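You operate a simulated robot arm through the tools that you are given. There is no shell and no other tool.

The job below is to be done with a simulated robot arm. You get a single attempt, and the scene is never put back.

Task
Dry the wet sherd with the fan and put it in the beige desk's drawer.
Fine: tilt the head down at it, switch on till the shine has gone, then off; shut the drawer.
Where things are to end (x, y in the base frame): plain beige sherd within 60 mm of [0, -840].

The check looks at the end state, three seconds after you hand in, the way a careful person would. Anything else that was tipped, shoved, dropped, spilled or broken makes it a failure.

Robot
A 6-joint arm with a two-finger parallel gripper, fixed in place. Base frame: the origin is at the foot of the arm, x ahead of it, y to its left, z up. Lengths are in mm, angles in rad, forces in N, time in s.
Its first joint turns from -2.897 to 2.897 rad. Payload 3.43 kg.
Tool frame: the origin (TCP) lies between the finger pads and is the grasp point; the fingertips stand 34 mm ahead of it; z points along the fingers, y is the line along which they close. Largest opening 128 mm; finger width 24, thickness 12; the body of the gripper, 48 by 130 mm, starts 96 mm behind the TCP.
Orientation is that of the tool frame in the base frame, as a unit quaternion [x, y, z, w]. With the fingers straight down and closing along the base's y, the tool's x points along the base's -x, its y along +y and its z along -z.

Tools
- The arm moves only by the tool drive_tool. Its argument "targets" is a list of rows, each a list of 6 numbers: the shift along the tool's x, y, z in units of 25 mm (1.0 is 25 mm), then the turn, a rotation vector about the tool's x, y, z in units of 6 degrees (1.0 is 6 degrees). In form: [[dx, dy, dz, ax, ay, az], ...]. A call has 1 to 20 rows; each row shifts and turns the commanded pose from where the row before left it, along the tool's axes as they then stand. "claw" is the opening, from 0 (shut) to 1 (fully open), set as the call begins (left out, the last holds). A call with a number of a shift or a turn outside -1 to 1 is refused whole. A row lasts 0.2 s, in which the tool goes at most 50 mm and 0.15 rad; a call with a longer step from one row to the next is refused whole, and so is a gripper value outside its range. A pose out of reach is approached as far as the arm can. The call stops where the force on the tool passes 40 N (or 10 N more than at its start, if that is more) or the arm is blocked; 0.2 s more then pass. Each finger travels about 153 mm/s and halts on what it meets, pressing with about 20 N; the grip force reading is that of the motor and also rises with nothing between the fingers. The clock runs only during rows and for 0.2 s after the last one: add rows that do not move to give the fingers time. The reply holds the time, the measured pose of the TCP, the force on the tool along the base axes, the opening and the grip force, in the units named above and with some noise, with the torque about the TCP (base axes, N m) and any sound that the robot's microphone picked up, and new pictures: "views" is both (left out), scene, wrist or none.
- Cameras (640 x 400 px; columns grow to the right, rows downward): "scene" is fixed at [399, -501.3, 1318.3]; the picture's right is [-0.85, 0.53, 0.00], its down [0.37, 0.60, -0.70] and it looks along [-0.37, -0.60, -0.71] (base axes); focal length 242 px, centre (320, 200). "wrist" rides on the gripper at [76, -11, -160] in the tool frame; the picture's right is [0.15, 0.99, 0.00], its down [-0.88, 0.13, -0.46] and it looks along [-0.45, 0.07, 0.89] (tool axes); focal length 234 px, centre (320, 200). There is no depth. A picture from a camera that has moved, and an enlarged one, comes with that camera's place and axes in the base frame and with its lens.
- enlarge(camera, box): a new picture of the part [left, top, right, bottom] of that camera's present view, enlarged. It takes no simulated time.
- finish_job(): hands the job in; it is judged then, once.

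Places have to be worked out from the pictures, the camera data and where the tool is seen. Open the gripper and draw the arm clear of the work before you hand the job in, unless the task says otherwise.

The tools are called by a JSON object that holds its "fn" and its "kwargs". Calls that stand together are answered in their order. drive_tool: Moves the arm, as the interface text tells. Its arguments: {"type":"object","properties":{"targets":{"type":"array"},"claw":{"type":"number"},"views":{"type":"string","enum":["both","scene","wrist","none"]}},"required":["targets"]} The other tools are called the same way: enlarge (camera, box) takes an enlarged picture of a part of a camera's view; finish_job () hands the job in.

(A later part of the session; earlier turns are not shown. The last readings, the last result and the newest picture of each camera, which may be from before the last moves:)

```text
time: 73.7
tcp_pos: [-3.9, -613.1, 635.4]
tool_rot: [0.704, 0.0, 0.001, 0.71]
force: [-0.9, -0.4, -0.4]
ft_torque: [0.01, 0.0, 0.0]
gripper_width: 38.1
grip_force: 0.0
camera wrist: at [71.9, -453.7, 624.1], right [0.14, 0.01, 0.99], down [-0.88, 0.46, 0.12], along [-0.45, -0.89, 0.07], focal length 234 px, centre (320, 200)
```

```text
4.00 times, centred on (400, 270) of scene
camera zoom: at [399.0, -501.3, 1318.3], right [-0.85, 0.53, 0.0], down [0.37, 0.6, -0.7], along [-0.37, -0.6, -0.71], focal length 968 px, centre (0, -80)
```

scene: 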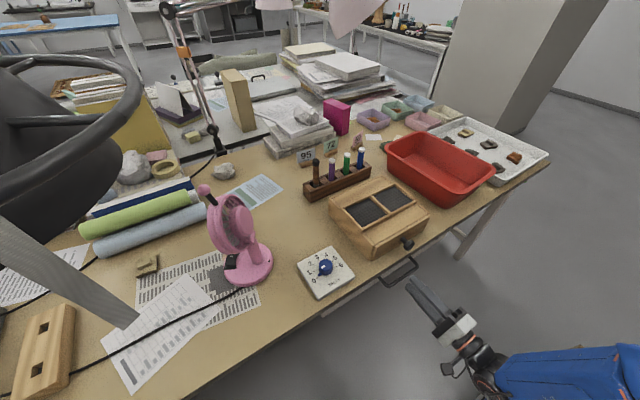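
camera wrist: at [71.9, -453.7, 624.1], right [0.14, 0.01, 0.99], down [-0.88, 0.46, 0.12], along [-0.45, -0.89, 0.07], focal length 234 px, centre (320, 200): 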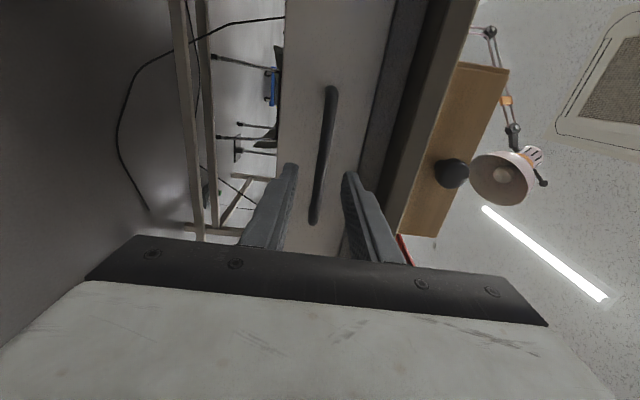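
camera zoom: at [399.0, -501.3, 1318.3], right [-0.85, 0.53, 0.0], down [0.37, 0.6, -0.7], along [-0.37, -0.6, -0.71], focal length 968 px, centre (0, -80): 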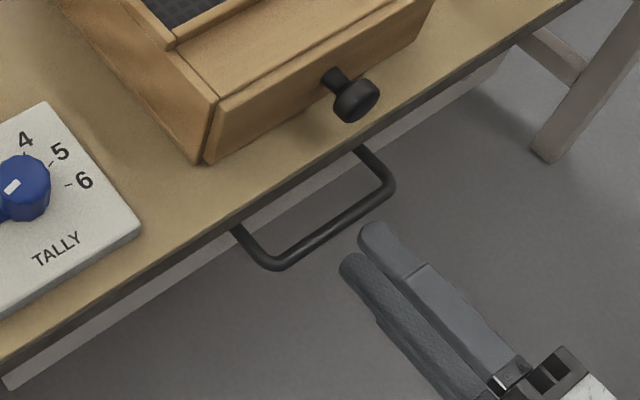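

The bar (z ≈ 636) is centred between the open fingers. I advance 39 mm so the fingers straddle it and close.

{"fn": "drive_tool", "kwargs": {"targets": [[0, 0, 0.78, 0, 0, 0], [0, 0, 0.78, 0, 0, 0], [0, 0, 0, 0, 0, 0]], "views": "none"}}

{"fn": "drive_tool", "kwargs": {"targets": [[0, 0, 0, 0, 0, 0], [0, 0, 0, 0, 0, 0], [0, 0, 0, 0, 0, 0]], "claw": 0, "views": "wrist"}}

```text
time: 74.5
tcp_pos: [-4.0, -653.4, 636.4]
tool_rot: [0.704, -0.001, 0.002, 0.71]
force: [0.0, 0.5, 0.0]
ft_torque: [-0.01, 0.01, 0.03]
gripper_width: 38.3
grip_force: 0.1
```

```text
time: 75.3
tcp_pos: [-2.3, -651.1, 637.4]
tool_rot: [0.703, 0.0, 0.003, 0.711]
force: [1.6, -1.0, 22.6]
ft_torque: [-0.26, 0.26, 0.19]
gripper_width: 10.8
grip_force: 44.5
camera wrist: at [71.6, -492.1, 624.8], right [0.14, 0.01, 0.99], down [-0.88, 0.46, 0.12], along [-0.45, -0.89, 0.08], focal length 234 px, centre (320, 200)
```

wrist: 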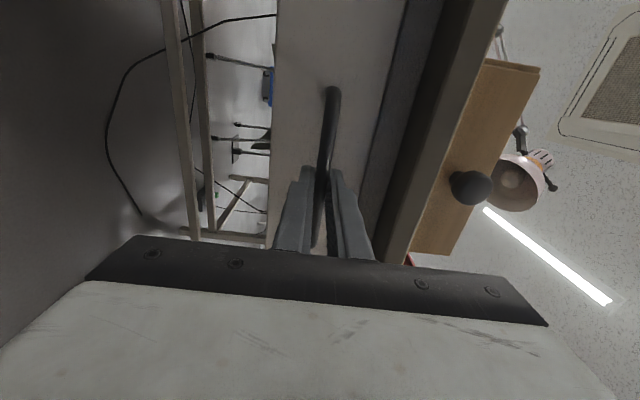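

The bar is gripped (10.8 mm), with some vertical offset force, so I raise the tool 1.5 mm to relieve it and then pull gently.

{"fn": "drive_tool", "kwargs": {"targets": [[0, 0.06, 0, 0, 0, 0], [0, 0, -0.3, 0, 0, 0], [0, 0, -0.4, 0, 0, 0]], "views": "none"}}

```text
time: 76.1
tcp_pos: [-2.8, -634.9, 638.4]
tool_rot: [0.704, 0.0, 0.002, 0.711]
force: [-2.4, -1.9, 12.8]
ft_torque: [-0.16, 0.27, -0.13]
gripper_width: 10.9
grip_force: 44.2
```

It moves with very little force. I keep pulling in steps and check that the drawer follows.

{"fn": "drive_tool", "kwargs": {"targets": [[0, 0.04, -0.5, 0, 0, 0], [0, 0, -0.6, 0, 0, 0], [0, 0, -0.6, 0, 0, 0], [0, 0, -0.6, 0, 0, 0], [0, 0, -0.5, 0, 0, 0]], "views": "both"}}

{"fn": "enlarge", "kwargs": {"camera": "scene", "box": [320, 210, 480, 330]}}

```text
time: 77.2
tcp_pos: [-15.2, -591.9, 637.2]
tool_rot: [0.705, 0.001, 0.005, 0.709]
force: [15.8, 0.5, 1.0]
ft_torque: [0.02, 0.5, 1.42]
gripper_width: 10.5
grip_force: 44.6
out of reach, approached as far as the arm can: row 3, 4, 5
stopped in row 5: the force on the tool passed its limit at 64 N (the readings are from after the stop); the commanded pose is now the measured one
camera wrist: at [58.0, -431.7, 626.2], right [0.14, 0.01, 0.99], down [-0.89, 0.45, 0.12], along [-0.44, -0.89, 0.07], focal length 234 px, centre (320, 200)
```

scene: 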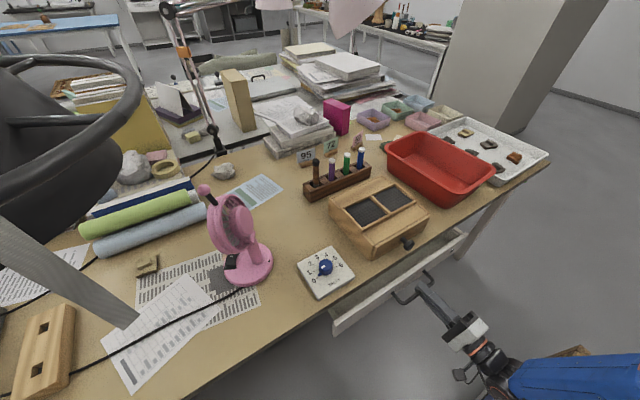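
wrist: 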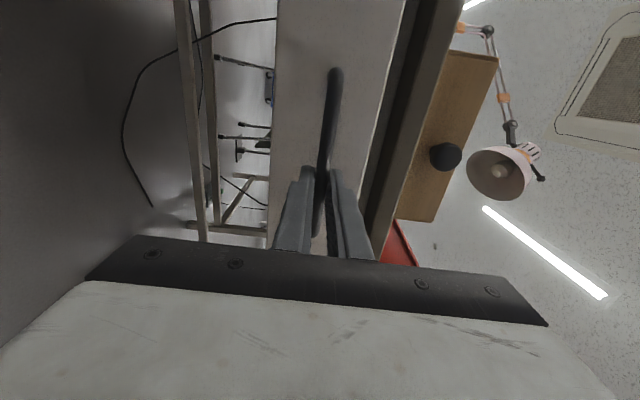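

```text
3.33 times, centred on (400, 270) of scene
camera zoom: at [399.0, -501.3, 1318.3], right [-0.85, 0.53, 0.0], down [0.37, 0.6, -0.7], along [-0.37, -0.6, -0.71], focal length 807 px, centre (53, -33)
```

zoom: 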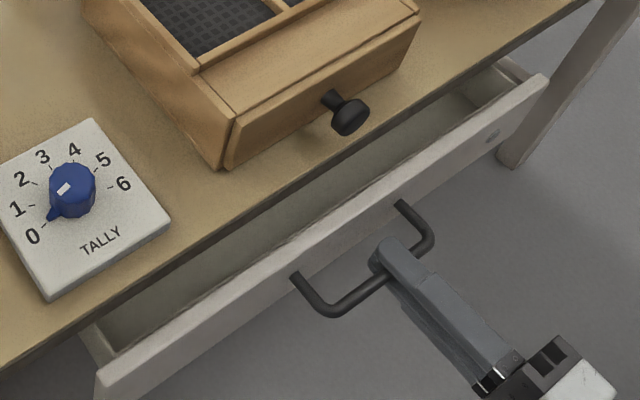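

The drawer is out about 60 mm, but this level pose has hit its near reach limit. I loosen to a 26 mm gap and pivot the tool about the bar to point steeply down, keeping the bar between the fingers.

{"fn": "drive_tool", "kwargs": {"targets": [[0, 0, 0, 0, 0, 0], [0, 0, 0, 0, 0, 0]], "claw": 0.2, "views": "none"}}

{"fn": "drive_tool", "kwargs": {"targets": [[0, 0.073, 0.004, 1, 0, 0], [0, 0.073, 0.004, 1, 0, 0], [0, 0.073, 0.004, 1, 0, 0], [0, 0.073, 0.004, 1, 0, 0], [0, 0.073, 0.004, 1, 0, 0]], "views": "both"}}

{"fn": "enlarge", "kwargs": {"camera": "scene", "box": [320, 210, 480, 330]}}

```text
time: 77.8
tcp_pos: [-16.8, -592.6, 637.0]
tool_rot: [0.705, 0.001, 0.004, 0.709]
force: [-0.4, 0.2, 0.4]
ft_torque: [0.02, -0.05, -0.02]
gripper_width: 25.6
grip_force: 0.1
```

```text
time: 79.0
tcp_pos: [-17.1, -593.4, 646.0]
tool_rot: [0.865, 0.001, 0.003, 0.501]
force: [0.4, -0.7, -0.1]
ft_torque: [0.01, 0.04, -0.01]
gripper_width: 25.5
grip_force: 0.0
camera wrist: at [56.8, -449.1, 716.8], right [0.14, -0.49, 0.86], down [-0.88, 0.33, 0.33], along [-0.44, -0.81, -0.39], focal length 234 px, centre (320, 200)
```

scene: 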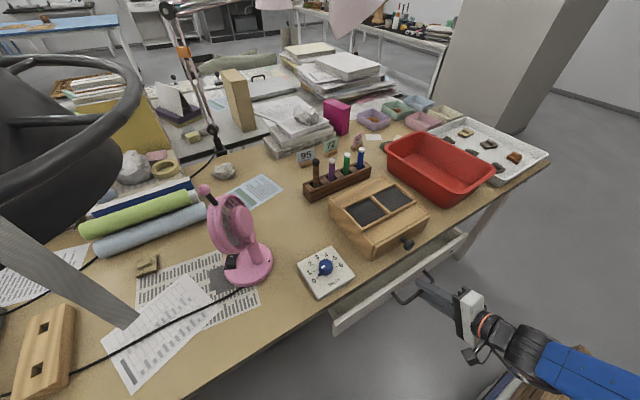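
wrist: 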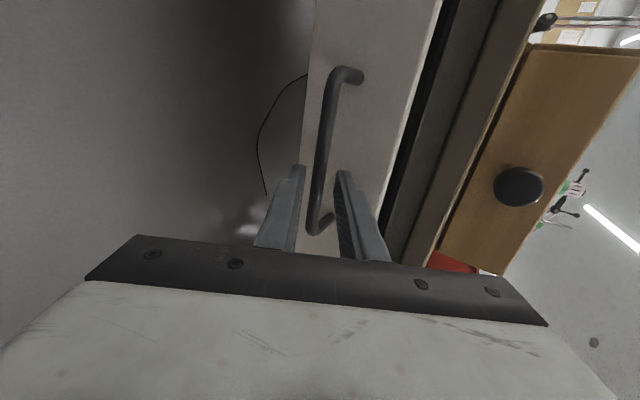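

```text
3.33 times, centred on (400, 270) of scene
camera zoom: at [399.0, -501.3, 1318.3], right [-0.85, 0.53, 0.0], down [0.37, 0.6, -0.7], along [-0.37, -0.6, -0.71], focal length 807 px, centre (53, -33)
```

zoom: 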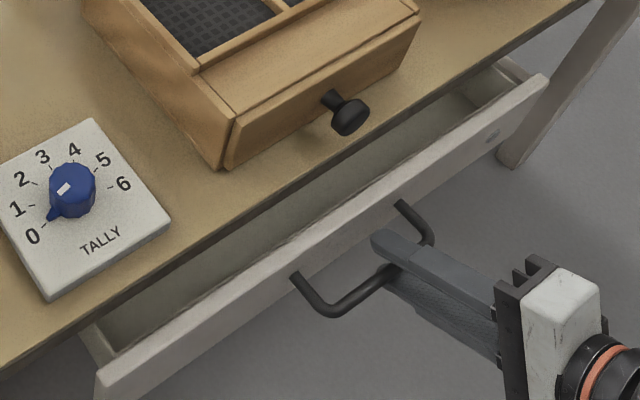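

The bar stays between the fingers. I pivot the remaining 30°, then grip again.

{"fn": "drive_tool", "kwargs": {"targets": [[0, 0.073, 0.004, 1, 0, 0], [0, 0.073, 0.004, 1, 0, 0], [0, 0.073, 0.004, 1, 0, 0], [0, 0.073, 0.004, 1, 0, 0], [0, 0.073, 0.004, 1, 0, 0]], "views": "none"}}

{"fn": "drive_tool", "kwargs": {"targets": [[0, 0, 0, 0, 0, 0], [0, 0, 0, 0, 0, 0]], "claw": 0.0, "views": "scene"}}

{"fn": "enlarge", "kwargs": {"camera": "scene", "box": [320, 210, 480, 330]}}

```text
time: 80.2
tcp_pos: [-15.6, -600.7, 653.0]
tool_rot: [0.965, 0.003, 0.002, 0.262]
force: [0.7, -0.7, 0.0]
ft_torque: [-0.04, -0.02, 0.0]
gripper_width: 25.8
grip_force: 0.0
```

```text
time: 80.8
tcp_pos: [-15.8, -599.7, 651.9]
tool_rot: [0.965, 0.003, 0.005, 0.26]
force: [-0.7, 0.1, -22.1]
ft_torque: [0.19, 0.26, -0.44]
gripper_width: 10.9
grip_force: 44.4
```

scene: 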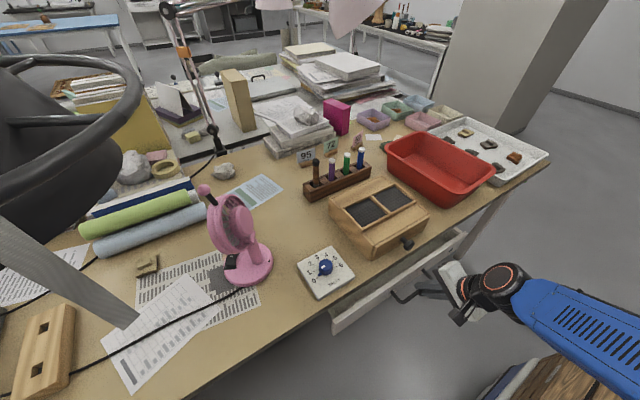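

```text
3.33 times, centred on (400, 270) of scene
camera zoom: at [399.0, -501.3, 1318.3], right [-0.85, 0.53, 0.0], down [0.37, 0.6, -0.7], along [-0.37, -0.6, -0.71], focal length 807 px, centre (53, -33)
```

zoom: 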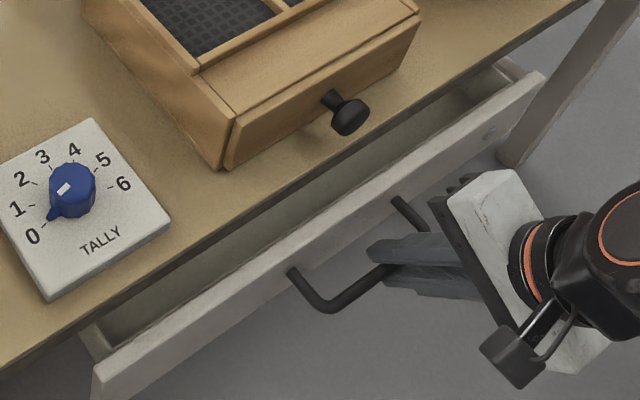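

Gripped again. I pull the drawer straight out toward the base in 20 mm steps.

{"fn": "drive_tool", "kwargs": {"targets": [[0, -0.03, 0.05, 0, 0, 0], [0, -0.35, -0.2, 0, 0, 0], [0, -0.693, -0.4, 0, 0, 0], [0, -0.693, -0.4, 0, 0, 0], [0, -0.693, -0.4, 0, 0, 0], [0, -0.693, -0.4, 0, 0, 0], [0, -0.693, -0.4, 0, 0, 0]], "views": "both"}}

```text
time: 82.4
tcp_pos: [-17.9, -489.5, 650.2]
tool_rot: [0.965, 0.003, 0.004, 0.261]
force: [23.8, -1.3, 25.6]
ft_torque: [-0.25, -0.8, -0.07]
gripper_width: 10.9
grip_force: 44.0
camera wrist: at [55.7, -398.6, 783.4], right [0.15, -0.85, 0.5], down [-0.88, 0.11, 0.45], along [-0.44, -0.51, -0.74], focal length 234 px, centre (320, 200)
```

scene: 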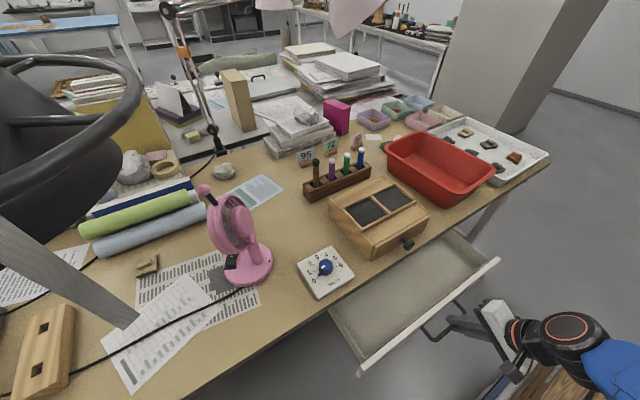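
wrist: 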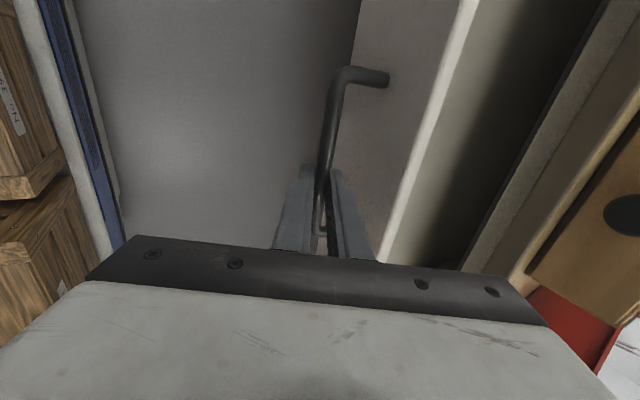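

The drawer is open about 170 mm. I relieve the small side force and pull another ~50 mm.

{"fn": "drive_tool", "kwargs": {"targets": [[0.08, 0.02, -0.04, 0, 0, 0], [0, -0.6, -0.346, 0, 0, 0], [0, -0.6, -0.346, 0, 0, 0], [0, -0.6, -0.346, 0, 0, 0]], "views": "both"}}

{"fn": "enlarge", "kwargs": {"camera": "scene", "box": [310, 220, 530, 400]}}

```text
time: 83.4
tcp_pos: [-17.9, -437.4, 650.1]
tool_rot: [0.965, 0.003, 0.004, 0.261]
force: [-12.5, -0.5, -16.3]
ft_torque: [0.1, 0.95, -0.87]
gripper_width: 10.7
grip_force: 44.6
camera wrist: at [56.0, -347.7, 783.5], right [0.15, -0.85, 0.5], down [-0.88, 0.11, 0.46], along [-0.44, -0.51, -0.74], focal length 234 px, centre (320, 200)
```

scene: 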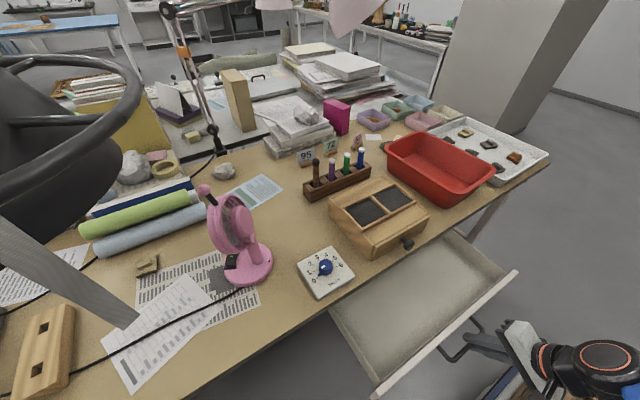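
wrist: 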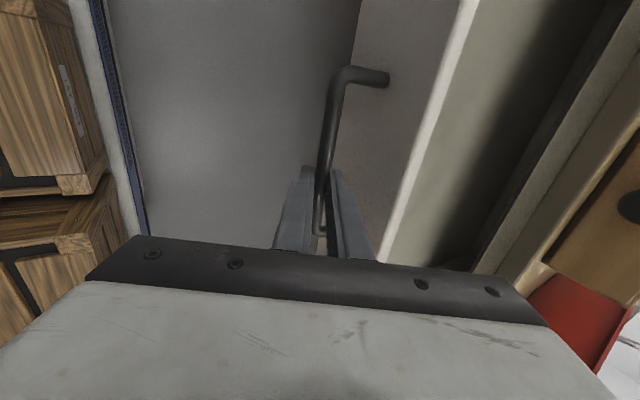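

```text
2.22 times, centred on (420, 310) of scene
camera zoom: at [399.0, -501.3, 1318.3], right [-0.85, 0.53, 0.0], down [0.37, 0.6, -0.7], along [-0.37, -0.6, -0.71], focal length 538 px, centre (98, -44)
```

zoom: 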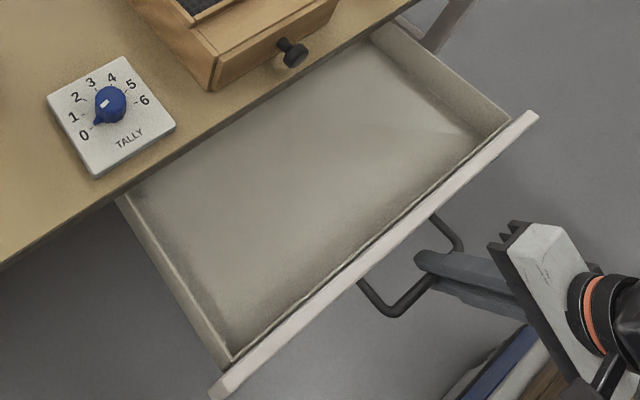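

The drawer is open about 223 mm and empty inside, so the sherd should go down near (0, -612) to end at y ≈ -835 when shut. I release the handle and back the fingers off it.

{"fn": "drive_tool", "kwargs": {"targets": [[0, 0, 0, 0, 0, 0], [0, 0, 0, 0, 0, 0]], "claw": 0.25, "views": "none"}}

{"fn": "drive_tool", "kwargs": {"targets": [[0, 0, -0.8, 0, 0, 0], [0, 0, -0.8, 0, 0, 0], [0, 0.4, -0.9, 0, 0, 0], [0, 0.4, -0.9, 0, 0, 0], [0, 0.4, -0.9, 0, 0, 0]], "views": "both"}}

```text
time: 84.0
tcp_pos: [-16.0, -437.9, 652.0]
tool_rot: [0.965, 0.003, 0.003, 0.262]
force: [-0.4, -0.2, -0.1]
ft_torque: [-0.04, -0.02, 0.0]
gripper_width: 32.1
grip_force: 0.0
```

```text
time: 85.2
tcp_pos: [-17.1, -409.8, 756.0]
tool_rot: [0.965, 0.003, 0.003, 0.261]
force: [0.0, -0.5, -0.1]
ft_torque: [-0.01, 0.01, 0.0]
gripper_width: 32.2
grip_force: 0.2
camera wrist: at [56.5, -318.9, 890.4], right [0.15, -0.85, 0.5], down [-0.88, 0.11, 0.45], along [-0.44, -0.51, -0.74], focal length 234 px, centre (320, 200)
```

scene: 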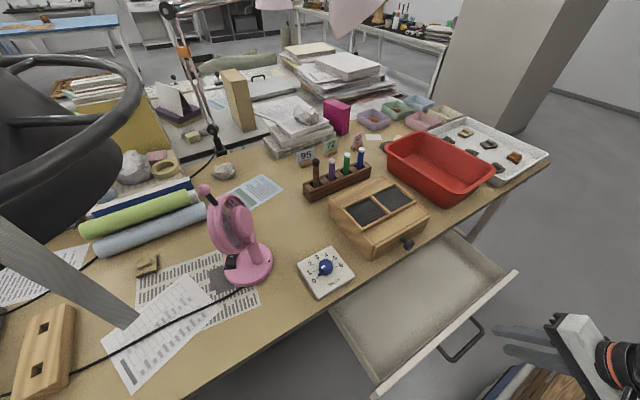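
wrist: 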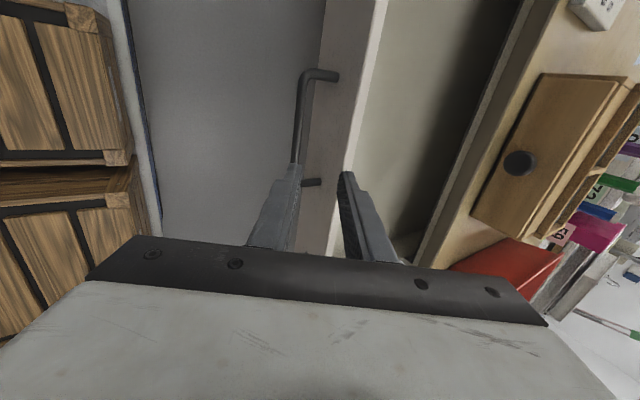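

The drawer stays open. I roll the tool back 90°, then lift and swing left toward the sherd side, staying below and clear of the hood.

{"fn": "drive_tool", "kwargs": {"targets": [[0, 0, 0, 0, 0, -1], [0, 0, 0, 0, 0, -1], [0, 0, 0, 0, 0, -1], [0, 0, 0, 0, 0, -1], [0, 0, 0, 0, 0, -1], [0, 0, 0, 0, 0, -1], [0, 0, 0, 0, 0, -1], [0, 0, 0, 0, 0, -1], [0, 0, 0, 0, 0, -1], [0, 0, 0, 0, 0, -1], [0, 0, 0, 0, 0, -1], [0, 0, 0, 0, 0, -1], [0, 0, 0, 0, 0, -1], [0, 0, 0, 0, 0, -1], [0, 0, 0, 0, 0, -1]], "views": "none"}}

{"fn": "drive_tool", "kwargs": {"targets": [[-0.62, 0.975, -0.15, 0, 0, 0], [-0.62, 0.975, -0.15, 0, 0, 0], [-0.62, 0.975, -0.15, 0, 0, 0], [-0.62, 0.975, -0.15, 0, 0, 0], [-0.62, 0.975, -0.15, 0, 0, 0], [-0.62, 0.975, -0.15, 0, 0, 0], [-0.62, 0.975, -0.15, 0, 0, 0], [-0.62, 0.975, -0.15, 0, 0, 0], [-0.62, 0.975, -0.15, 0, 0, 0], [-0.62, 0.975, -0.15, 0, 0, 0], [-0.62, 0.975, -0.15, 0, 0, 0], [-0.62, 0.975, -0.15, 0, 0, 0], [-0.62, 0.975, -0.15, 0, 0, 0], [0, 0, 0, 0, -1, 0], [0, 0, 0, 0, -1, 0], [0, 0, 0, 0, -1, 0], [0, 0, 0, 0, -1, 0], [0, 0, 0, 0, -1, 0]], "claw": 0.6, "views": "both"}}

```text
time: 88.4
tcp_pos: [-16.6, -410.9, 759.3]
tool_rot: [0.68, 0.685, -0.183, 0.187]
force: [-0.6, -0.4, 0.4]
ft_torque: [0.01, -0.03, -0.02]
gripper_width: 32.1
grip_force: 0.0
```

```text
time: 92.2
tcp_pos: [301.5, -557.9, 906.0]
tool_rot: [0.61, 0.612, -0.353, 0.359]
force: [0.1, -0.1, -0.5]
ft_torque: [0.0, -0.02, 0.01]
gripper_width: 76.8
grip_force: 0.1
camera wrist: at [287.6, -381.4, 919.1], right [0.99, 0.08, -0.12], down [0.13, -0.04, 0.99], along [0.07, -1.0, -0.05], focal length 234 px, centre (320, 200)
```

scene: 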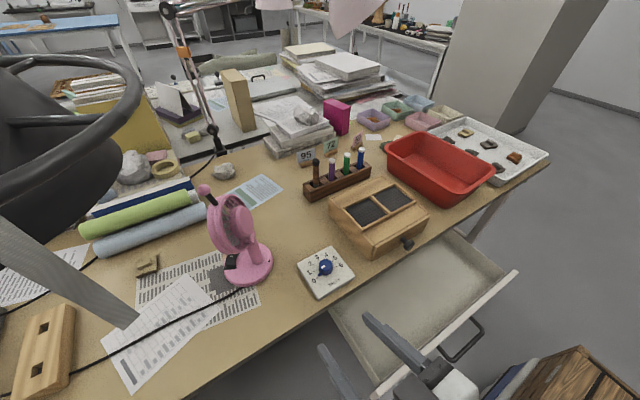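
wrist: 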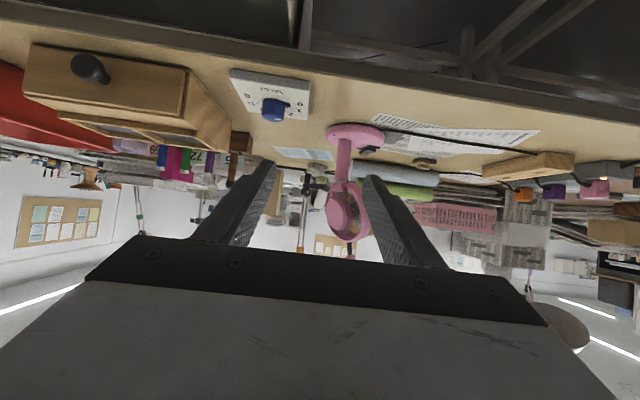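

I move left to about (590, -700, 880), left of the fan, keeping the tool low-slung.

{"fn": "drive_tool", "kwargs": {"targets": [[-0.162, 0.963, 0.453, 0, 0, 0], [-0.162, 0.963, 0.453, 0, 0, 0], [-0.162, 0.963, 0.453, 0, 0, 0], [-0.162, 0.963, 0.453, 0, 0, 0], [-0.162, 0.963, 0.453, 0, 0, 0], [-0.162, 0.963, 0.453, 0, 0, 0], [-0.162, 0.963, 0.453, 0, 0, 0], [-0.162, 0.963, 0.453, 0, 0, 0], [-0.162, 0.963, 0.453, 0, 0, 0], [-0.162, 0.963, 0.453, 0, 0, 0], [-0.162, 0.963, 0.453, 0, 0, 0], [-0.162, 0.963, 0.453, 0, 0, 0]], "views": "both"}}

{"fn": "enlarge", "kwargs": {"camera": "wrist", "box": [200, 0, 440, 240]}}

```text
time: 94.8
tcp_pos: [590.9, -698.6, 881.2]
tool_rot: [0.61, 0.613, -0.352, 0.358]
force: [0.9, 0.5, 0.8]
ft_torque: [0.01, -0.02, -0.01]
gripper_width: 76.9
grip_force: 0.2
camera wrist: at [577.8, -522.3, 895.3], right [0.99, 0.08, -0.12], down [0.12, -0.04, 0.99], along [0.07, -1.0, -0.05], focal length 234 px, centre (320, 200)
```

scene: 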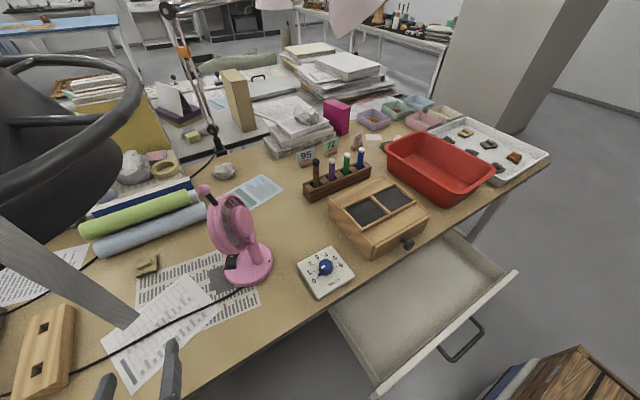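
wrist: 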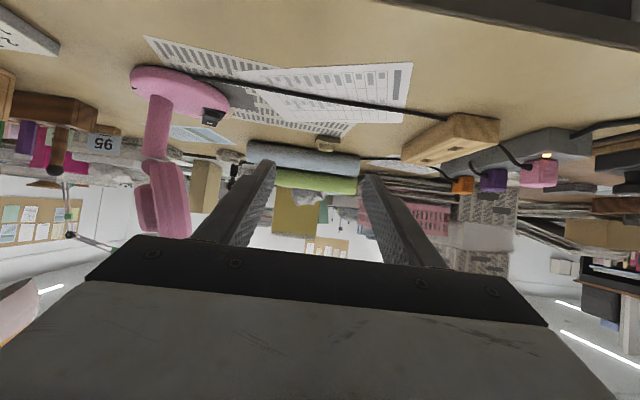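

```text
1.67 times, centred on (320, 120) of wrist
camera zoom: at [577.8, -522.3, 895.3], right [0.99, 0.08, -0.12], down [0.12, -0.04, 0.99], along [0.07, -1.0, -0.05], focal length 390 px, centre (320, 333)
```

zoom: 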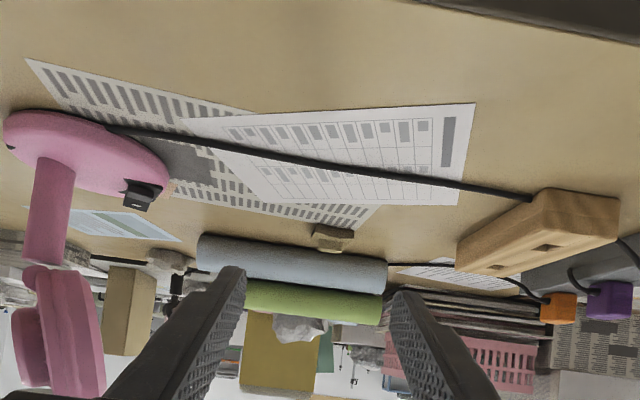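

The sherd is ahead and slightly right of the finger midline. I move forward and down toward it to about (607, -930, 800), which also tests the reach.

{"fn": "drive_tool", "kwargs": {"targets": [[-0.183, 0.064, 0.957, 0, 0, 0], [-0.183, 0.064, 0.957, 0, 0, 0], [-0.183, 0.064, 0.957, 0, 0, 0], [-0.183, 0.064, 0.957, 0, 0, 0], [-0.183, 0.064, 0.957, 0, 0, 0], [-0.183, 0.064, 0.957, 0, 0, 0], [-0.183, 0.064, 0.957, 0, 0, 0], [-0.183, 0.064, 0.957, 0, 0, 0]], "views": "both"}}

{"fn": "enlarge", "kwargs": {"camera": "wrist", "box": [220, 40, 420, 220]}}

{"fn": "enlarge", "kwargs": {"camera": "scene", "box": [0, 0, 2, 400]}}

```text
time: 96.6
tcp_pos: [605.1, -879.3, 821.2]
tool_rot: [0.61, 0.612, -0.352, 0.358]
force: [-0.5, 0.6, 0.5]
ft_torque: [0.05, -0.03, 0.0]
gripper_width: 76.8
grip_force: 0.2
camera wrist: at [592.0, -703.4, 833.7], right [0.99, 0.08, -0.12], down [0.12, -0.04, 0.99], along [0.07, -1.0, -0.05], focal length 234 px, centre (320, 200)
```

scene: 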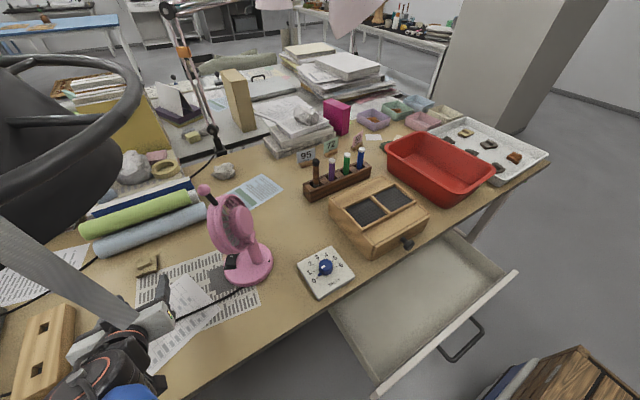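
wrist: 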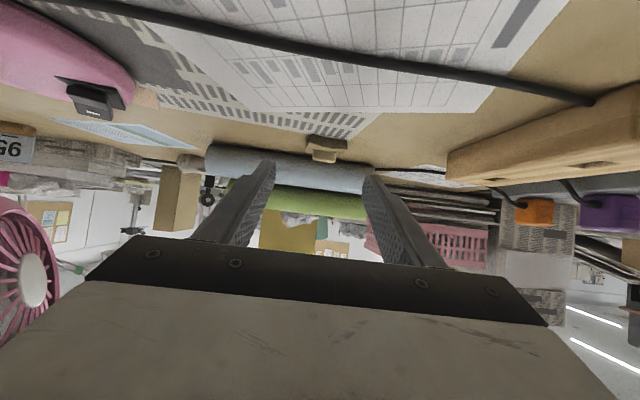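

```text
2.22 times, centred on (320, 130) of wrist
camera zoom: at [592.0, -703.4, 833.7], right [0.99, 0.08, -0.12], down [0.12, -0.04, 0.99], along [0.07, -1.0, -0.05], focal length 520 px, centre (320, 356)
```

zoom: 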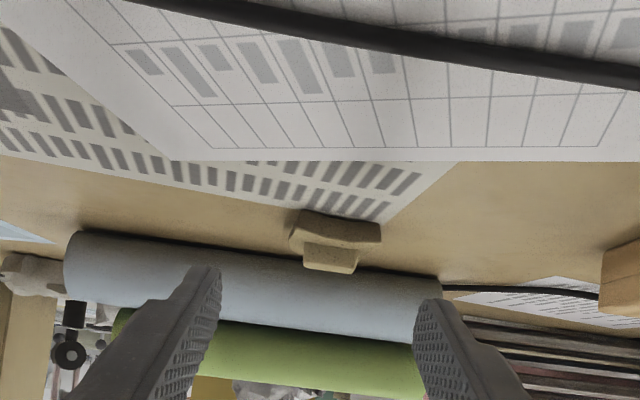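

```text
1.00 times, centred on (1, 200) of scene (not enlarged: the box is as wide or as high as the picture)
camera zoom: at [399.0, -501.3, 1318.3], right [-0.85, 0.53, 0.0], down [0.37, 0.6, -0.7], along [-0.37, -0.6, -0.71], focal length 242 px, centre (639, 200)
```

zoom: 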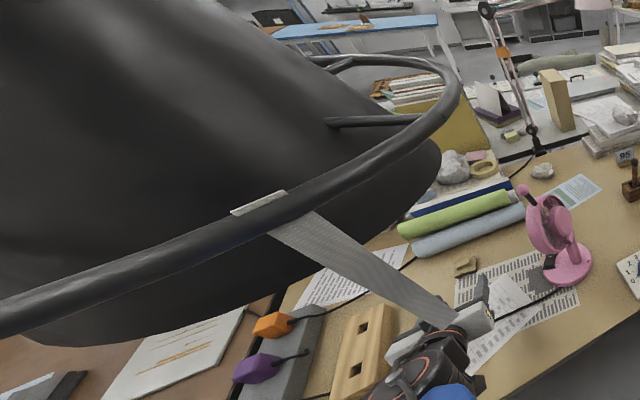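

Reach is fine here, and I can now fix the desk surface at z ≈ 735 and the sherd centre at about (615, -1017). I move on along the approach line, centring on x = 615 with the fingers open to straddle it.

{"fn": "drive_tool", "kwargs": {"targets": [[-0.07, 0.08, 0.8, 0, 0, 0], [-0.07, 0.08, 0.8, 0, 0, 0], [-0.07, 0.08, 0.8, 0, 0, 0], [-0.07, 0.08, 0.8, 0, 0, 0], [-0.07, 0.08, 0.8, 0, 0, 0]], "views": "both"}}

{"fn": "enlarge", "kwargs": {"camera": "wrist", "box": [220, 60, 420, 220]}}

{"fn": "enlarge", "kwargs": {"camera": "scene", "box": [100, 220, 220, 340]}}

```text
time: 97.8
tcp_pos: [617.0, -972.7, 779.1]
tool_rot: [0.61, 0.613, -0.352, 0.359]
force: [0.2, 0.2, 0.5]
ft_torque: [0.01, 0.01, -0.01]
gripper_width: 77.0
grip_force: 0.1
camera wrist: at [603.1, -795.7, 792.7], right [0.99, 0.08, -0.12], down [0.12, -0.04, 0.99], along [0.07, -1.0, -0.05], focal length 234 px, centre (320, 200)
```

scene: 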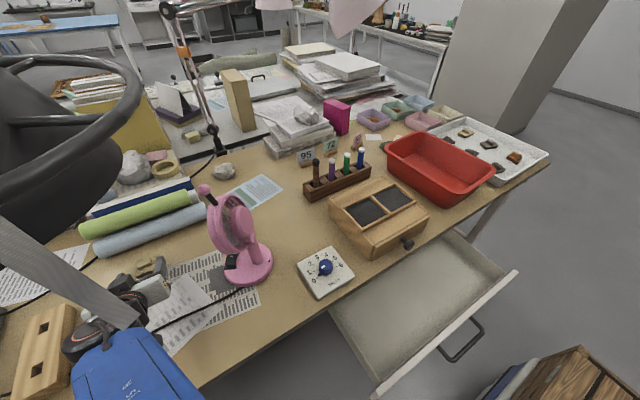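
wrist: 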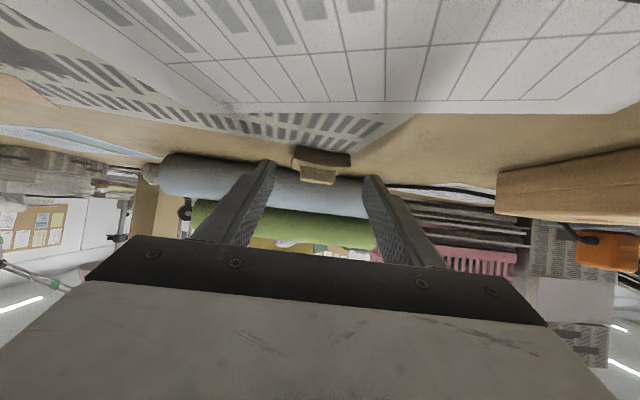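

```text
2.50 times, centred on (320, 140) of wrist
camera zoom: at [603.1, -795.7, 792.7], right [0.99, 0.08, -0.12], down [0.12, -0.04, 0.99], along [0.07, -1.0, -0.05], focal length 585 px, centre (320, 350)
```

zoom: 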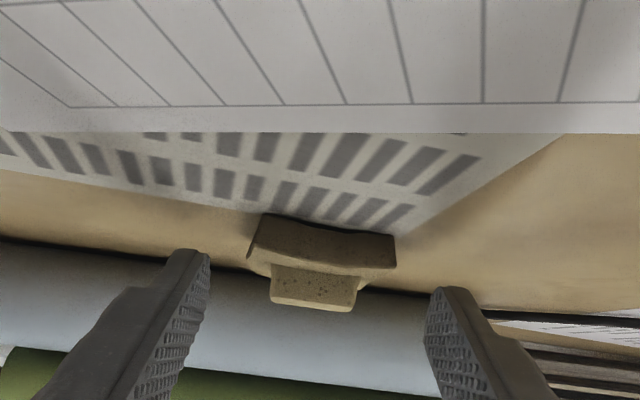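

```text
3.33 times, centred on (160, 280) of scene
camera zoom: at [399.0, -501.3, 1318.3], right [-0.85, 0.53, 0.0], down [0.37, 0.6, -0.7], along [-0.37, -0.6, -0.71], focal length 807 px, centre (853, -67)
```

zoom: 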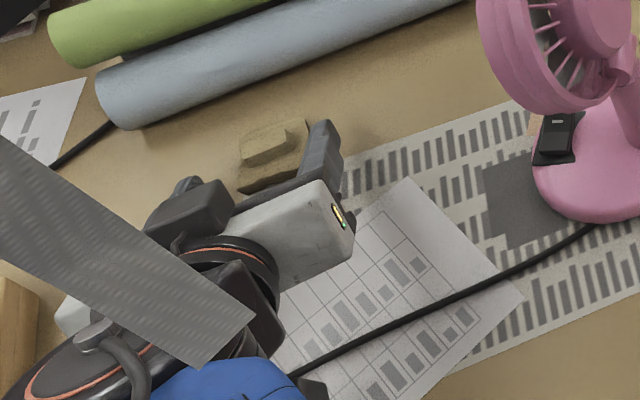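

The sherd is centred between the fingers. I advance the last 30 mm along the tool axis in small steps, watching for desk contact.

{"fn": "drive_tool", "kwargs": {"targets": [[-0.03, -0.03, 0.45, 0, 0, 0], [-0.03, -0.03, 0.4, 0, 0, 0], [0, 0, 0.25, 0, 0, 0], [0, 0, 0.1, 0, 0, 0]], "views": "both"}}

{"fn": "enlarge", "kwargs": {"camera": "wrist", "box": [220, 60, 420, 220]}}

{"fn": "enlarge", "kwargs": {"camera": "scene", "box": [120, 240, 180, 290]}}

```text
time: 98.8
tcp_pos: [615.6, -998.4, 766.4]
tool_rot: [0.61, 0.612, -0.353, 0.36]
force: [0.5, 17.7, 23.2]
ft_torque: [-0.08, 0.86, -0.56]
gripper_width: 75.9
grip_force: 0.0
camera wrist: at [602.2, -821.6, 780.3], right [0.99, 0.08, -0.12], down [0.12, -0.04, 0.99], along [0.07, -1.0, -0.05], focal length 234 px, centre (320, 200)
```

scene: 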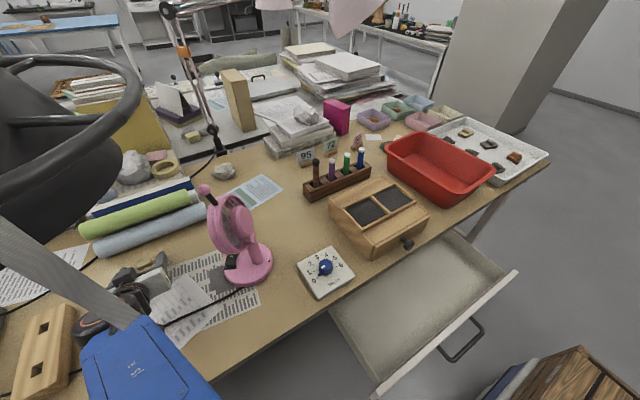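
wrist: 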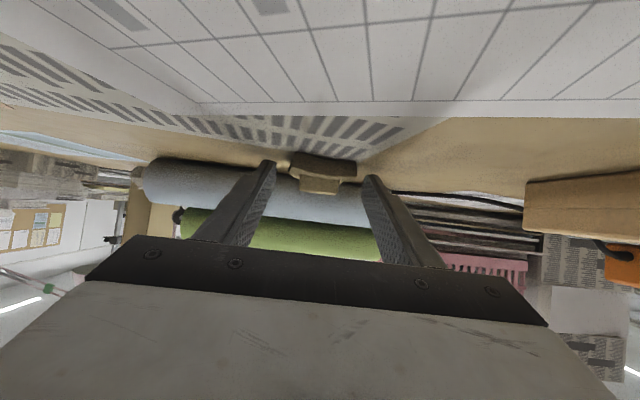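

```text
2.50 times, centred on (320, 140) of wrist
camera zoom: at [602.2, -821.6, 780.3], right [0.99, 0.08, -0.12], down [0.12, -0.04, 0.99], along [0.07, -1.0, -0.05], focal length 585 px, centre (320, 350)
```

zoom: 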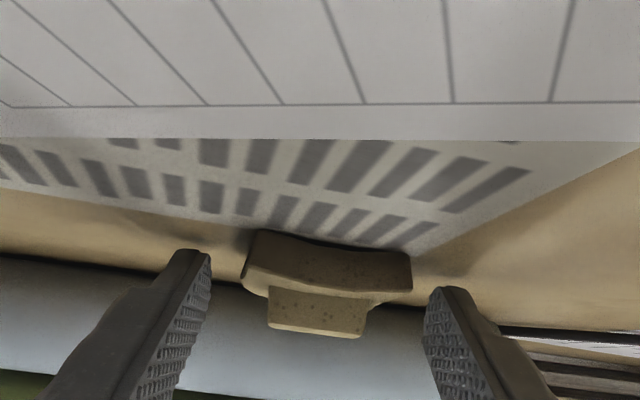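

```text
8.00 times, centred on (150, 265) of scene
camera zoom: at [399.0, -501.3, 1318.3], right [-0.85, 0.53, 0.0], down [0.37, 0.6, -0.7], along [-0.37, -0.6, -0.71], focal length 1937 px, centre (1680, -320)
```

zoom: 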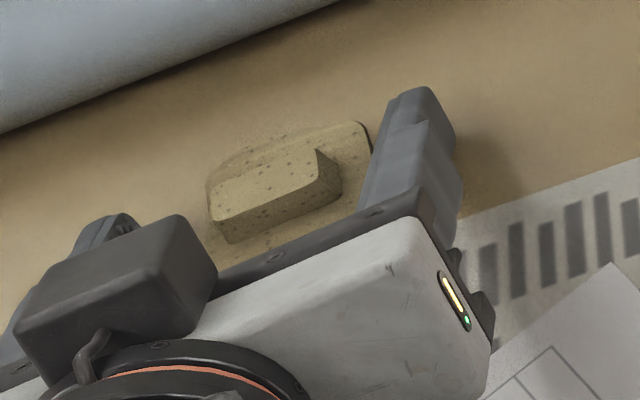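

The tips just touched the desk. I raise 2 mm and close on the sherd.

{"fn": "drive_tool", "kwargs": {"targets": [[-0.07, 0, -0.04, 0, 0, 0], [0, 0, 0, 0, 0, 0]], "views": "none"}}

{"fn": "drive_tool", "kwargs": {"targets": [[0, 0, 0, 0, 0, 0], [0, 0, 0, 0, 0, 0], [0, 0, 0, 0, 0, 0]], "claw": 0.3, "views": "wrist"}}

{"fn": "enlarge", "kwargs": {"camera": "wrist", "box": [220, 60, 420, 220]}}

{"fn": "enlarge", "kwargs": {"camera": "scene", "box": [120, 240, 180, 290]}}

```text
time: 99.4
tcp_pos: [615.6, -998.8, 767.6]
tool_rot: [0.61, 0.613, -0.352, 0.359]
force: [2.4, 14.8, 20.1]
ft_torque: [-0.04, 0.71, -0.47]
gripper_width: 75.0
grip_force: 0.1
```

```text
time: 100.2
tcp_pos: [615.8, -999.1, 767.8]
tool_rot: [0.61, 0.613, -0.352, 0.359]
force: [-5.9, -4.6, 20.3]
ft_torque: [-0.62, 0.74, -0.05]
gripper_width: 48.0
grip_force: 20.4
camera wrist: at [601.2, -822.9, 780.8], right [0.99, 0.08, -0.12], down [0.12, -0.04, 0.99], along [0.07, -1.0, -0.05], focal length 234 px, centre (320, 200)
```

wrist: 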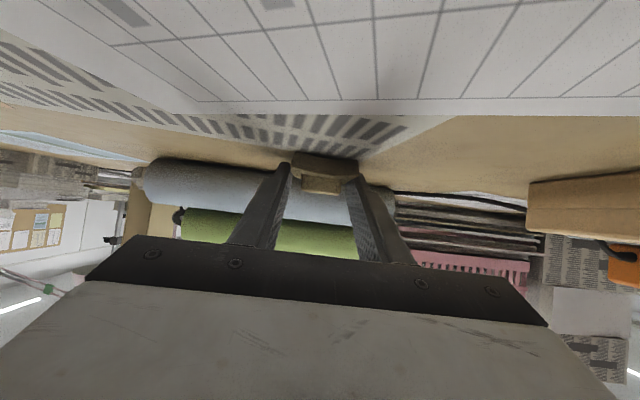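

```text
2.50 times, centred on (320, 140) of wrist
camera zoom: at [601.2, -822.9, 780.8], right [0.99, 0.08, -0.12], down [0.12, -0.04, 0.99], along [0.07, -1.0, -0.05], focal length 585 px, centre (320, 350)
```

zoom: 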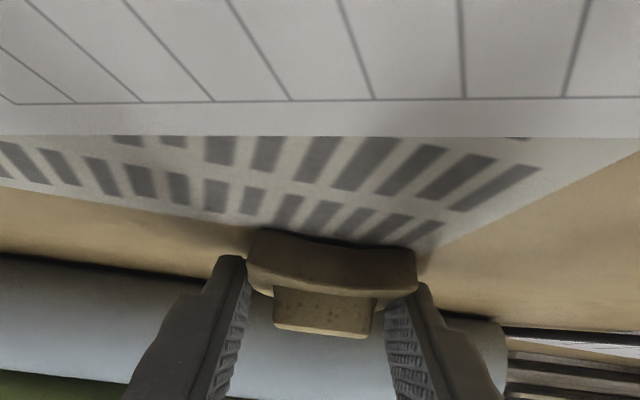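

```text
8.00 times, centred on (150, 265) of scene
camera zoom: at [399.0, -501.3, 1318.3], right [-0.85, 0.53, 0.0], down [0.37, 0.6, -0.7], along [-0.37, -0.6, -0.71], focal length 1937 px, centre (1680, -320)
```

zoom: 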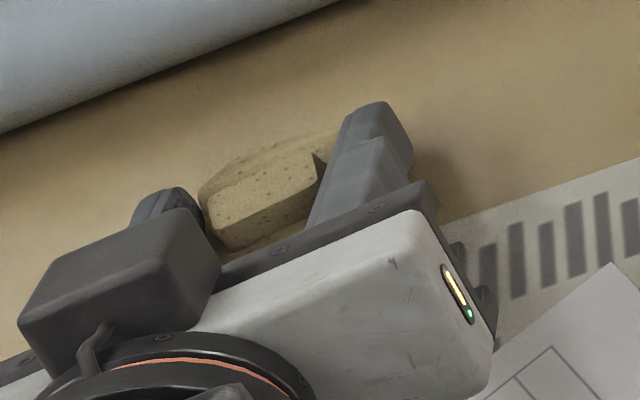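

Gripped at 48 mm across the slab. I tighten and lift straight up about 35 mm.

{"fn": "drive_tool", "kwargs": {"targets": [[0, 0, 0, 0, 0, 0], [-0.2, 0, -0.115, 0, 0, 0], [-0.3, 0, -0.17, 0, 0, 0], [-0.35, 0, -0.2, 0, 0, 0], [-0.35, 0, -0.2, 0, 0, 0]], "claw": 0, "views": "both"}}

{"fn": "enlarge", "kwargs": {"camera": "wrist", "box": [220, 60, 420, 220]}}

```text
time: 101.4
tcp_pos: [615.1, -998.6, 800.8]
tool_rot: [0.611, 0.612, -0.352, 0.358]
force: [0.2, 0.7, -1.0]
ft_torque: [-0.01, -0.01, 0.0]
gripper_width: 0.0
grip_force: 20.3
camera wrist: at [601.5, -822.9, 813.9], right [0.99, 0.08, -0.12], down [0.12, -0.04, 0.99], along [0.07, -1.0, -0.05], focal length 234 px, centre (320, 200)
```

scene: 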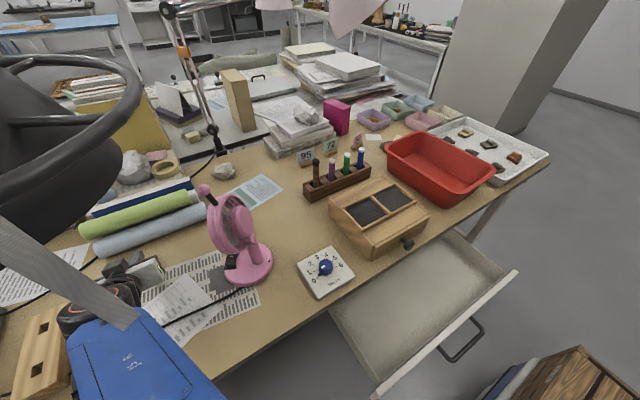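
wrist: 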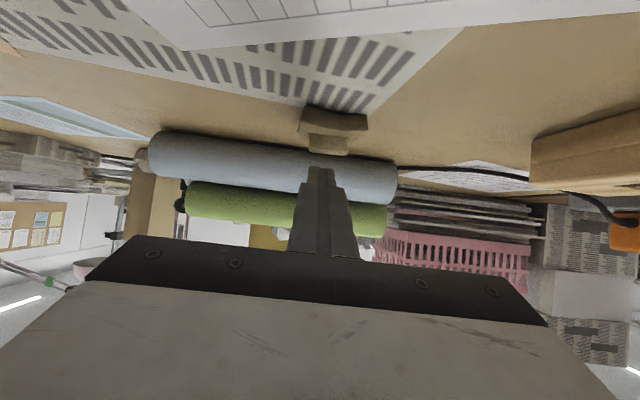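

```text
2.50 times, centred on (320, 140) of wrist
camera zoom: at [601.5, -822.9, 813.9], right [0.99, 0.08, -0.12], down [0.12, -0.04, 0.99], along [0.07, -1.0, -0.05], focal length 585 px, centre (320, 350)
```

zoom: 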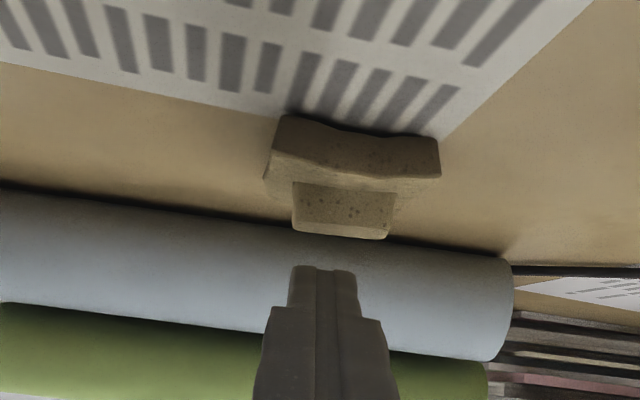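

The pads slipped off the slab, but the sherd is still lying where it was. I'll grip its raised block instead (about 30 mm long, z ≈ 753–767). I open to 50 mm above it and flatten the tool to ~69° for more pad overlap.

{"fn": "drive_tool", "kwargs": {"targets": [[-0.416, 0, -0.24, 0, 0, 0], [0, 0, 0, 0.577, 0, 0.333], [0, 0, 0, 0, -0.75, 0], [0, 0, 0, 0, -0.75, 0], [0, 0, 0, 0, 0, 0]], "claw": 0.4, "views": "both"}}

{"fn": "enlarge", "kwargs": {"camera": "wrist", "box": [250, 60, 390, 200]}}

{"fn": "enlarge", "kwargs": {"camera": "scene", "box": [120, 240, 180, 290]}}

```text
time: 102.6
tcp_pos: [614.6, -998.5, 812.9]
tool_rot: [0.601, 0.561, -0.413, 0.391]
force: [0.4, 0.6, -0.2]
ft_torque: [0.03, 0.01, 0.04]
gripper_width: 50.9
grip_force: 0.1
camera wrist: at [614.3, -822.7, 798.2], right [0.99, -0.01, -0.13], down [0.13, 0.11, 0.99], along [0.0, -0.99, 0.11], focal length 234 px, centre (320, 200)
```

scene: 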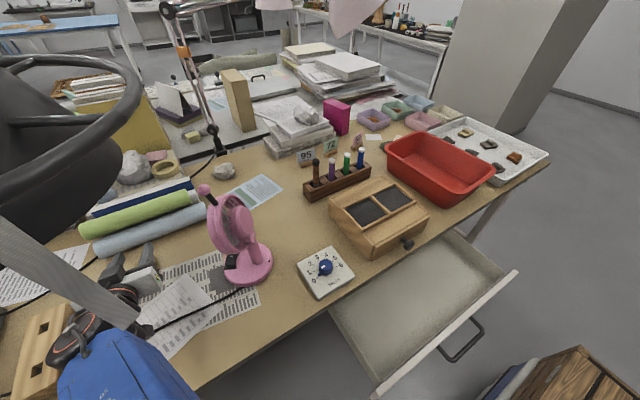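
wrist: 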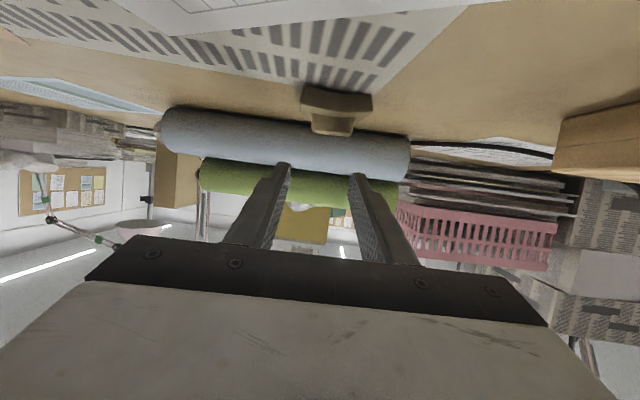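

```text
2.86 times, centred on (320, 130) of wrist
camera zoom: at [614.3, -822.7, 798.2], right [0.99, -0.01, -0.13], down [0.13, 0.11, 0.99], along [0.0, -0.99, 0.11], focal length 669 px, centre (320, 400)
```

zoom: 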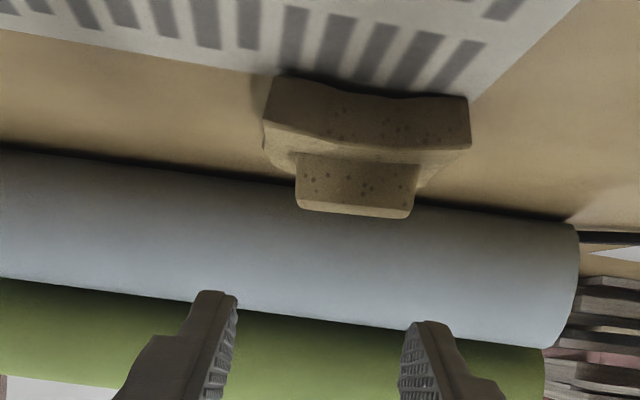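

```text
8.00 times, centred on (150, 265) of scene
camera zoom: at [399.0, -501.3, 1318.3], right [-0.85, 0.53, 0.0], down [0.37, 0.6, -0.7], along [-0.37, -0.6, -0.71], focal length 1937 px, centre (1680, -320)
```

zoom: 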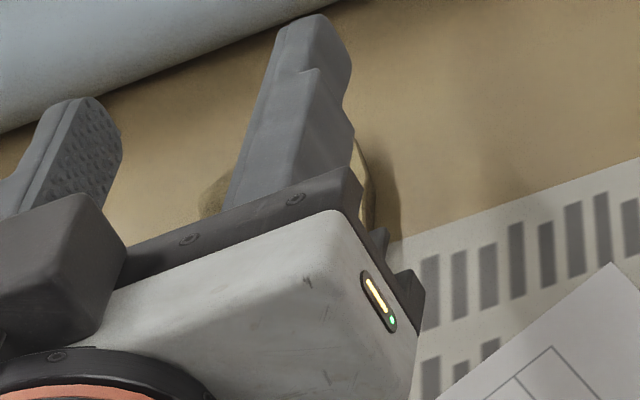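

I can see the block clearly: x 601–633, y -1010…-1023, z 753–765. I lower straight down so the tips straddle it just above the slab.

{"fn": "drive_tool", "kwargs": {"targets": [[0.45, 0.15, 0.06, 0, 0, 0], [0.45, 0, 0.06, 0, 0, 0], [0.35, 0, 0.04, 0, 0, 0], [0.15, 0, 0.01, 0, 0, 0], [0, 0, 0, 0, 0, 0]], "views": "wrist"}}

{"fn": "enlarge", "kwargs": {"camera": "wrist", "box": [250, 80, 390, 220]}}

{"fn": "enlarge", "kwargs": {"camera": "scene", "box": [120, 240, 180, 290]}}

```text
time: 103.8
tcp_pos: [619.7, -991.3, 777.1]
tool_rot: [0.601, 0.561, -0.414, 0.391]
force: [-0.2, 0.2, -0.5]
ft_torque: [0.01, 0.0, 0.01]
gripper_width: 51.3
grip_force: 0.0
camera wrist: at [618.5, -814.1, 763.6], right [0.99, -0.01, -0.13], down [0.13, 0.11, 0.99], along [0.0, -0.99, 0.11], focal length 234 px, centre (320, 200)
```

wrist: 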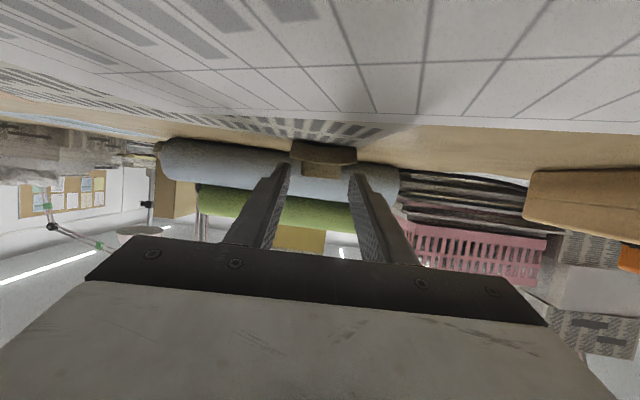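

```text
2.86 times, centred on (320, 150) of wrist
camera zoom: at [618.5, -814.1, 763.6], right [0.99, -0.01, -0.13], down [0.13, 0.11, 0.99], along [0.0, -0.99, 0.11], focal length 669 px, centre (320, 343)
```

zoom: 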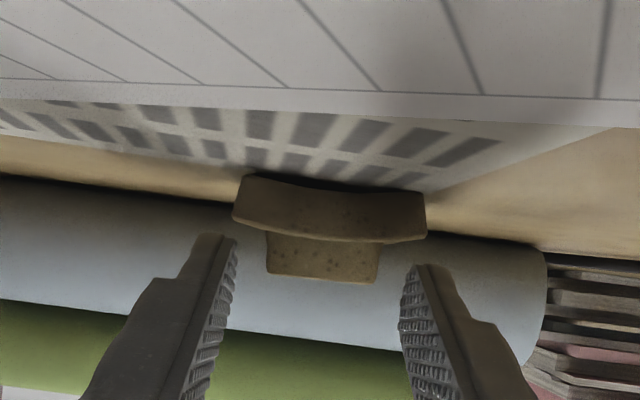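

```text
8.00 times, centred on (150, 265) of scene
camera zoom: at [399.0, -501.3, 1318.3], right [-0.85, 0.53, 0.0], down [0.37, 0.6, -0.7], along [-0.37, -0.6, -0.71], focal length 1937 px, centre (1680, -320)
```

zoom: 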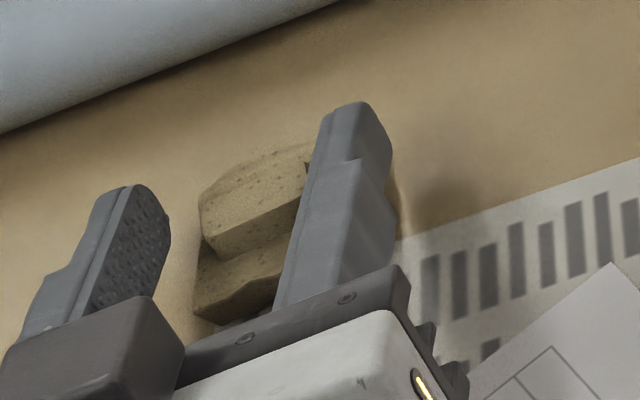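

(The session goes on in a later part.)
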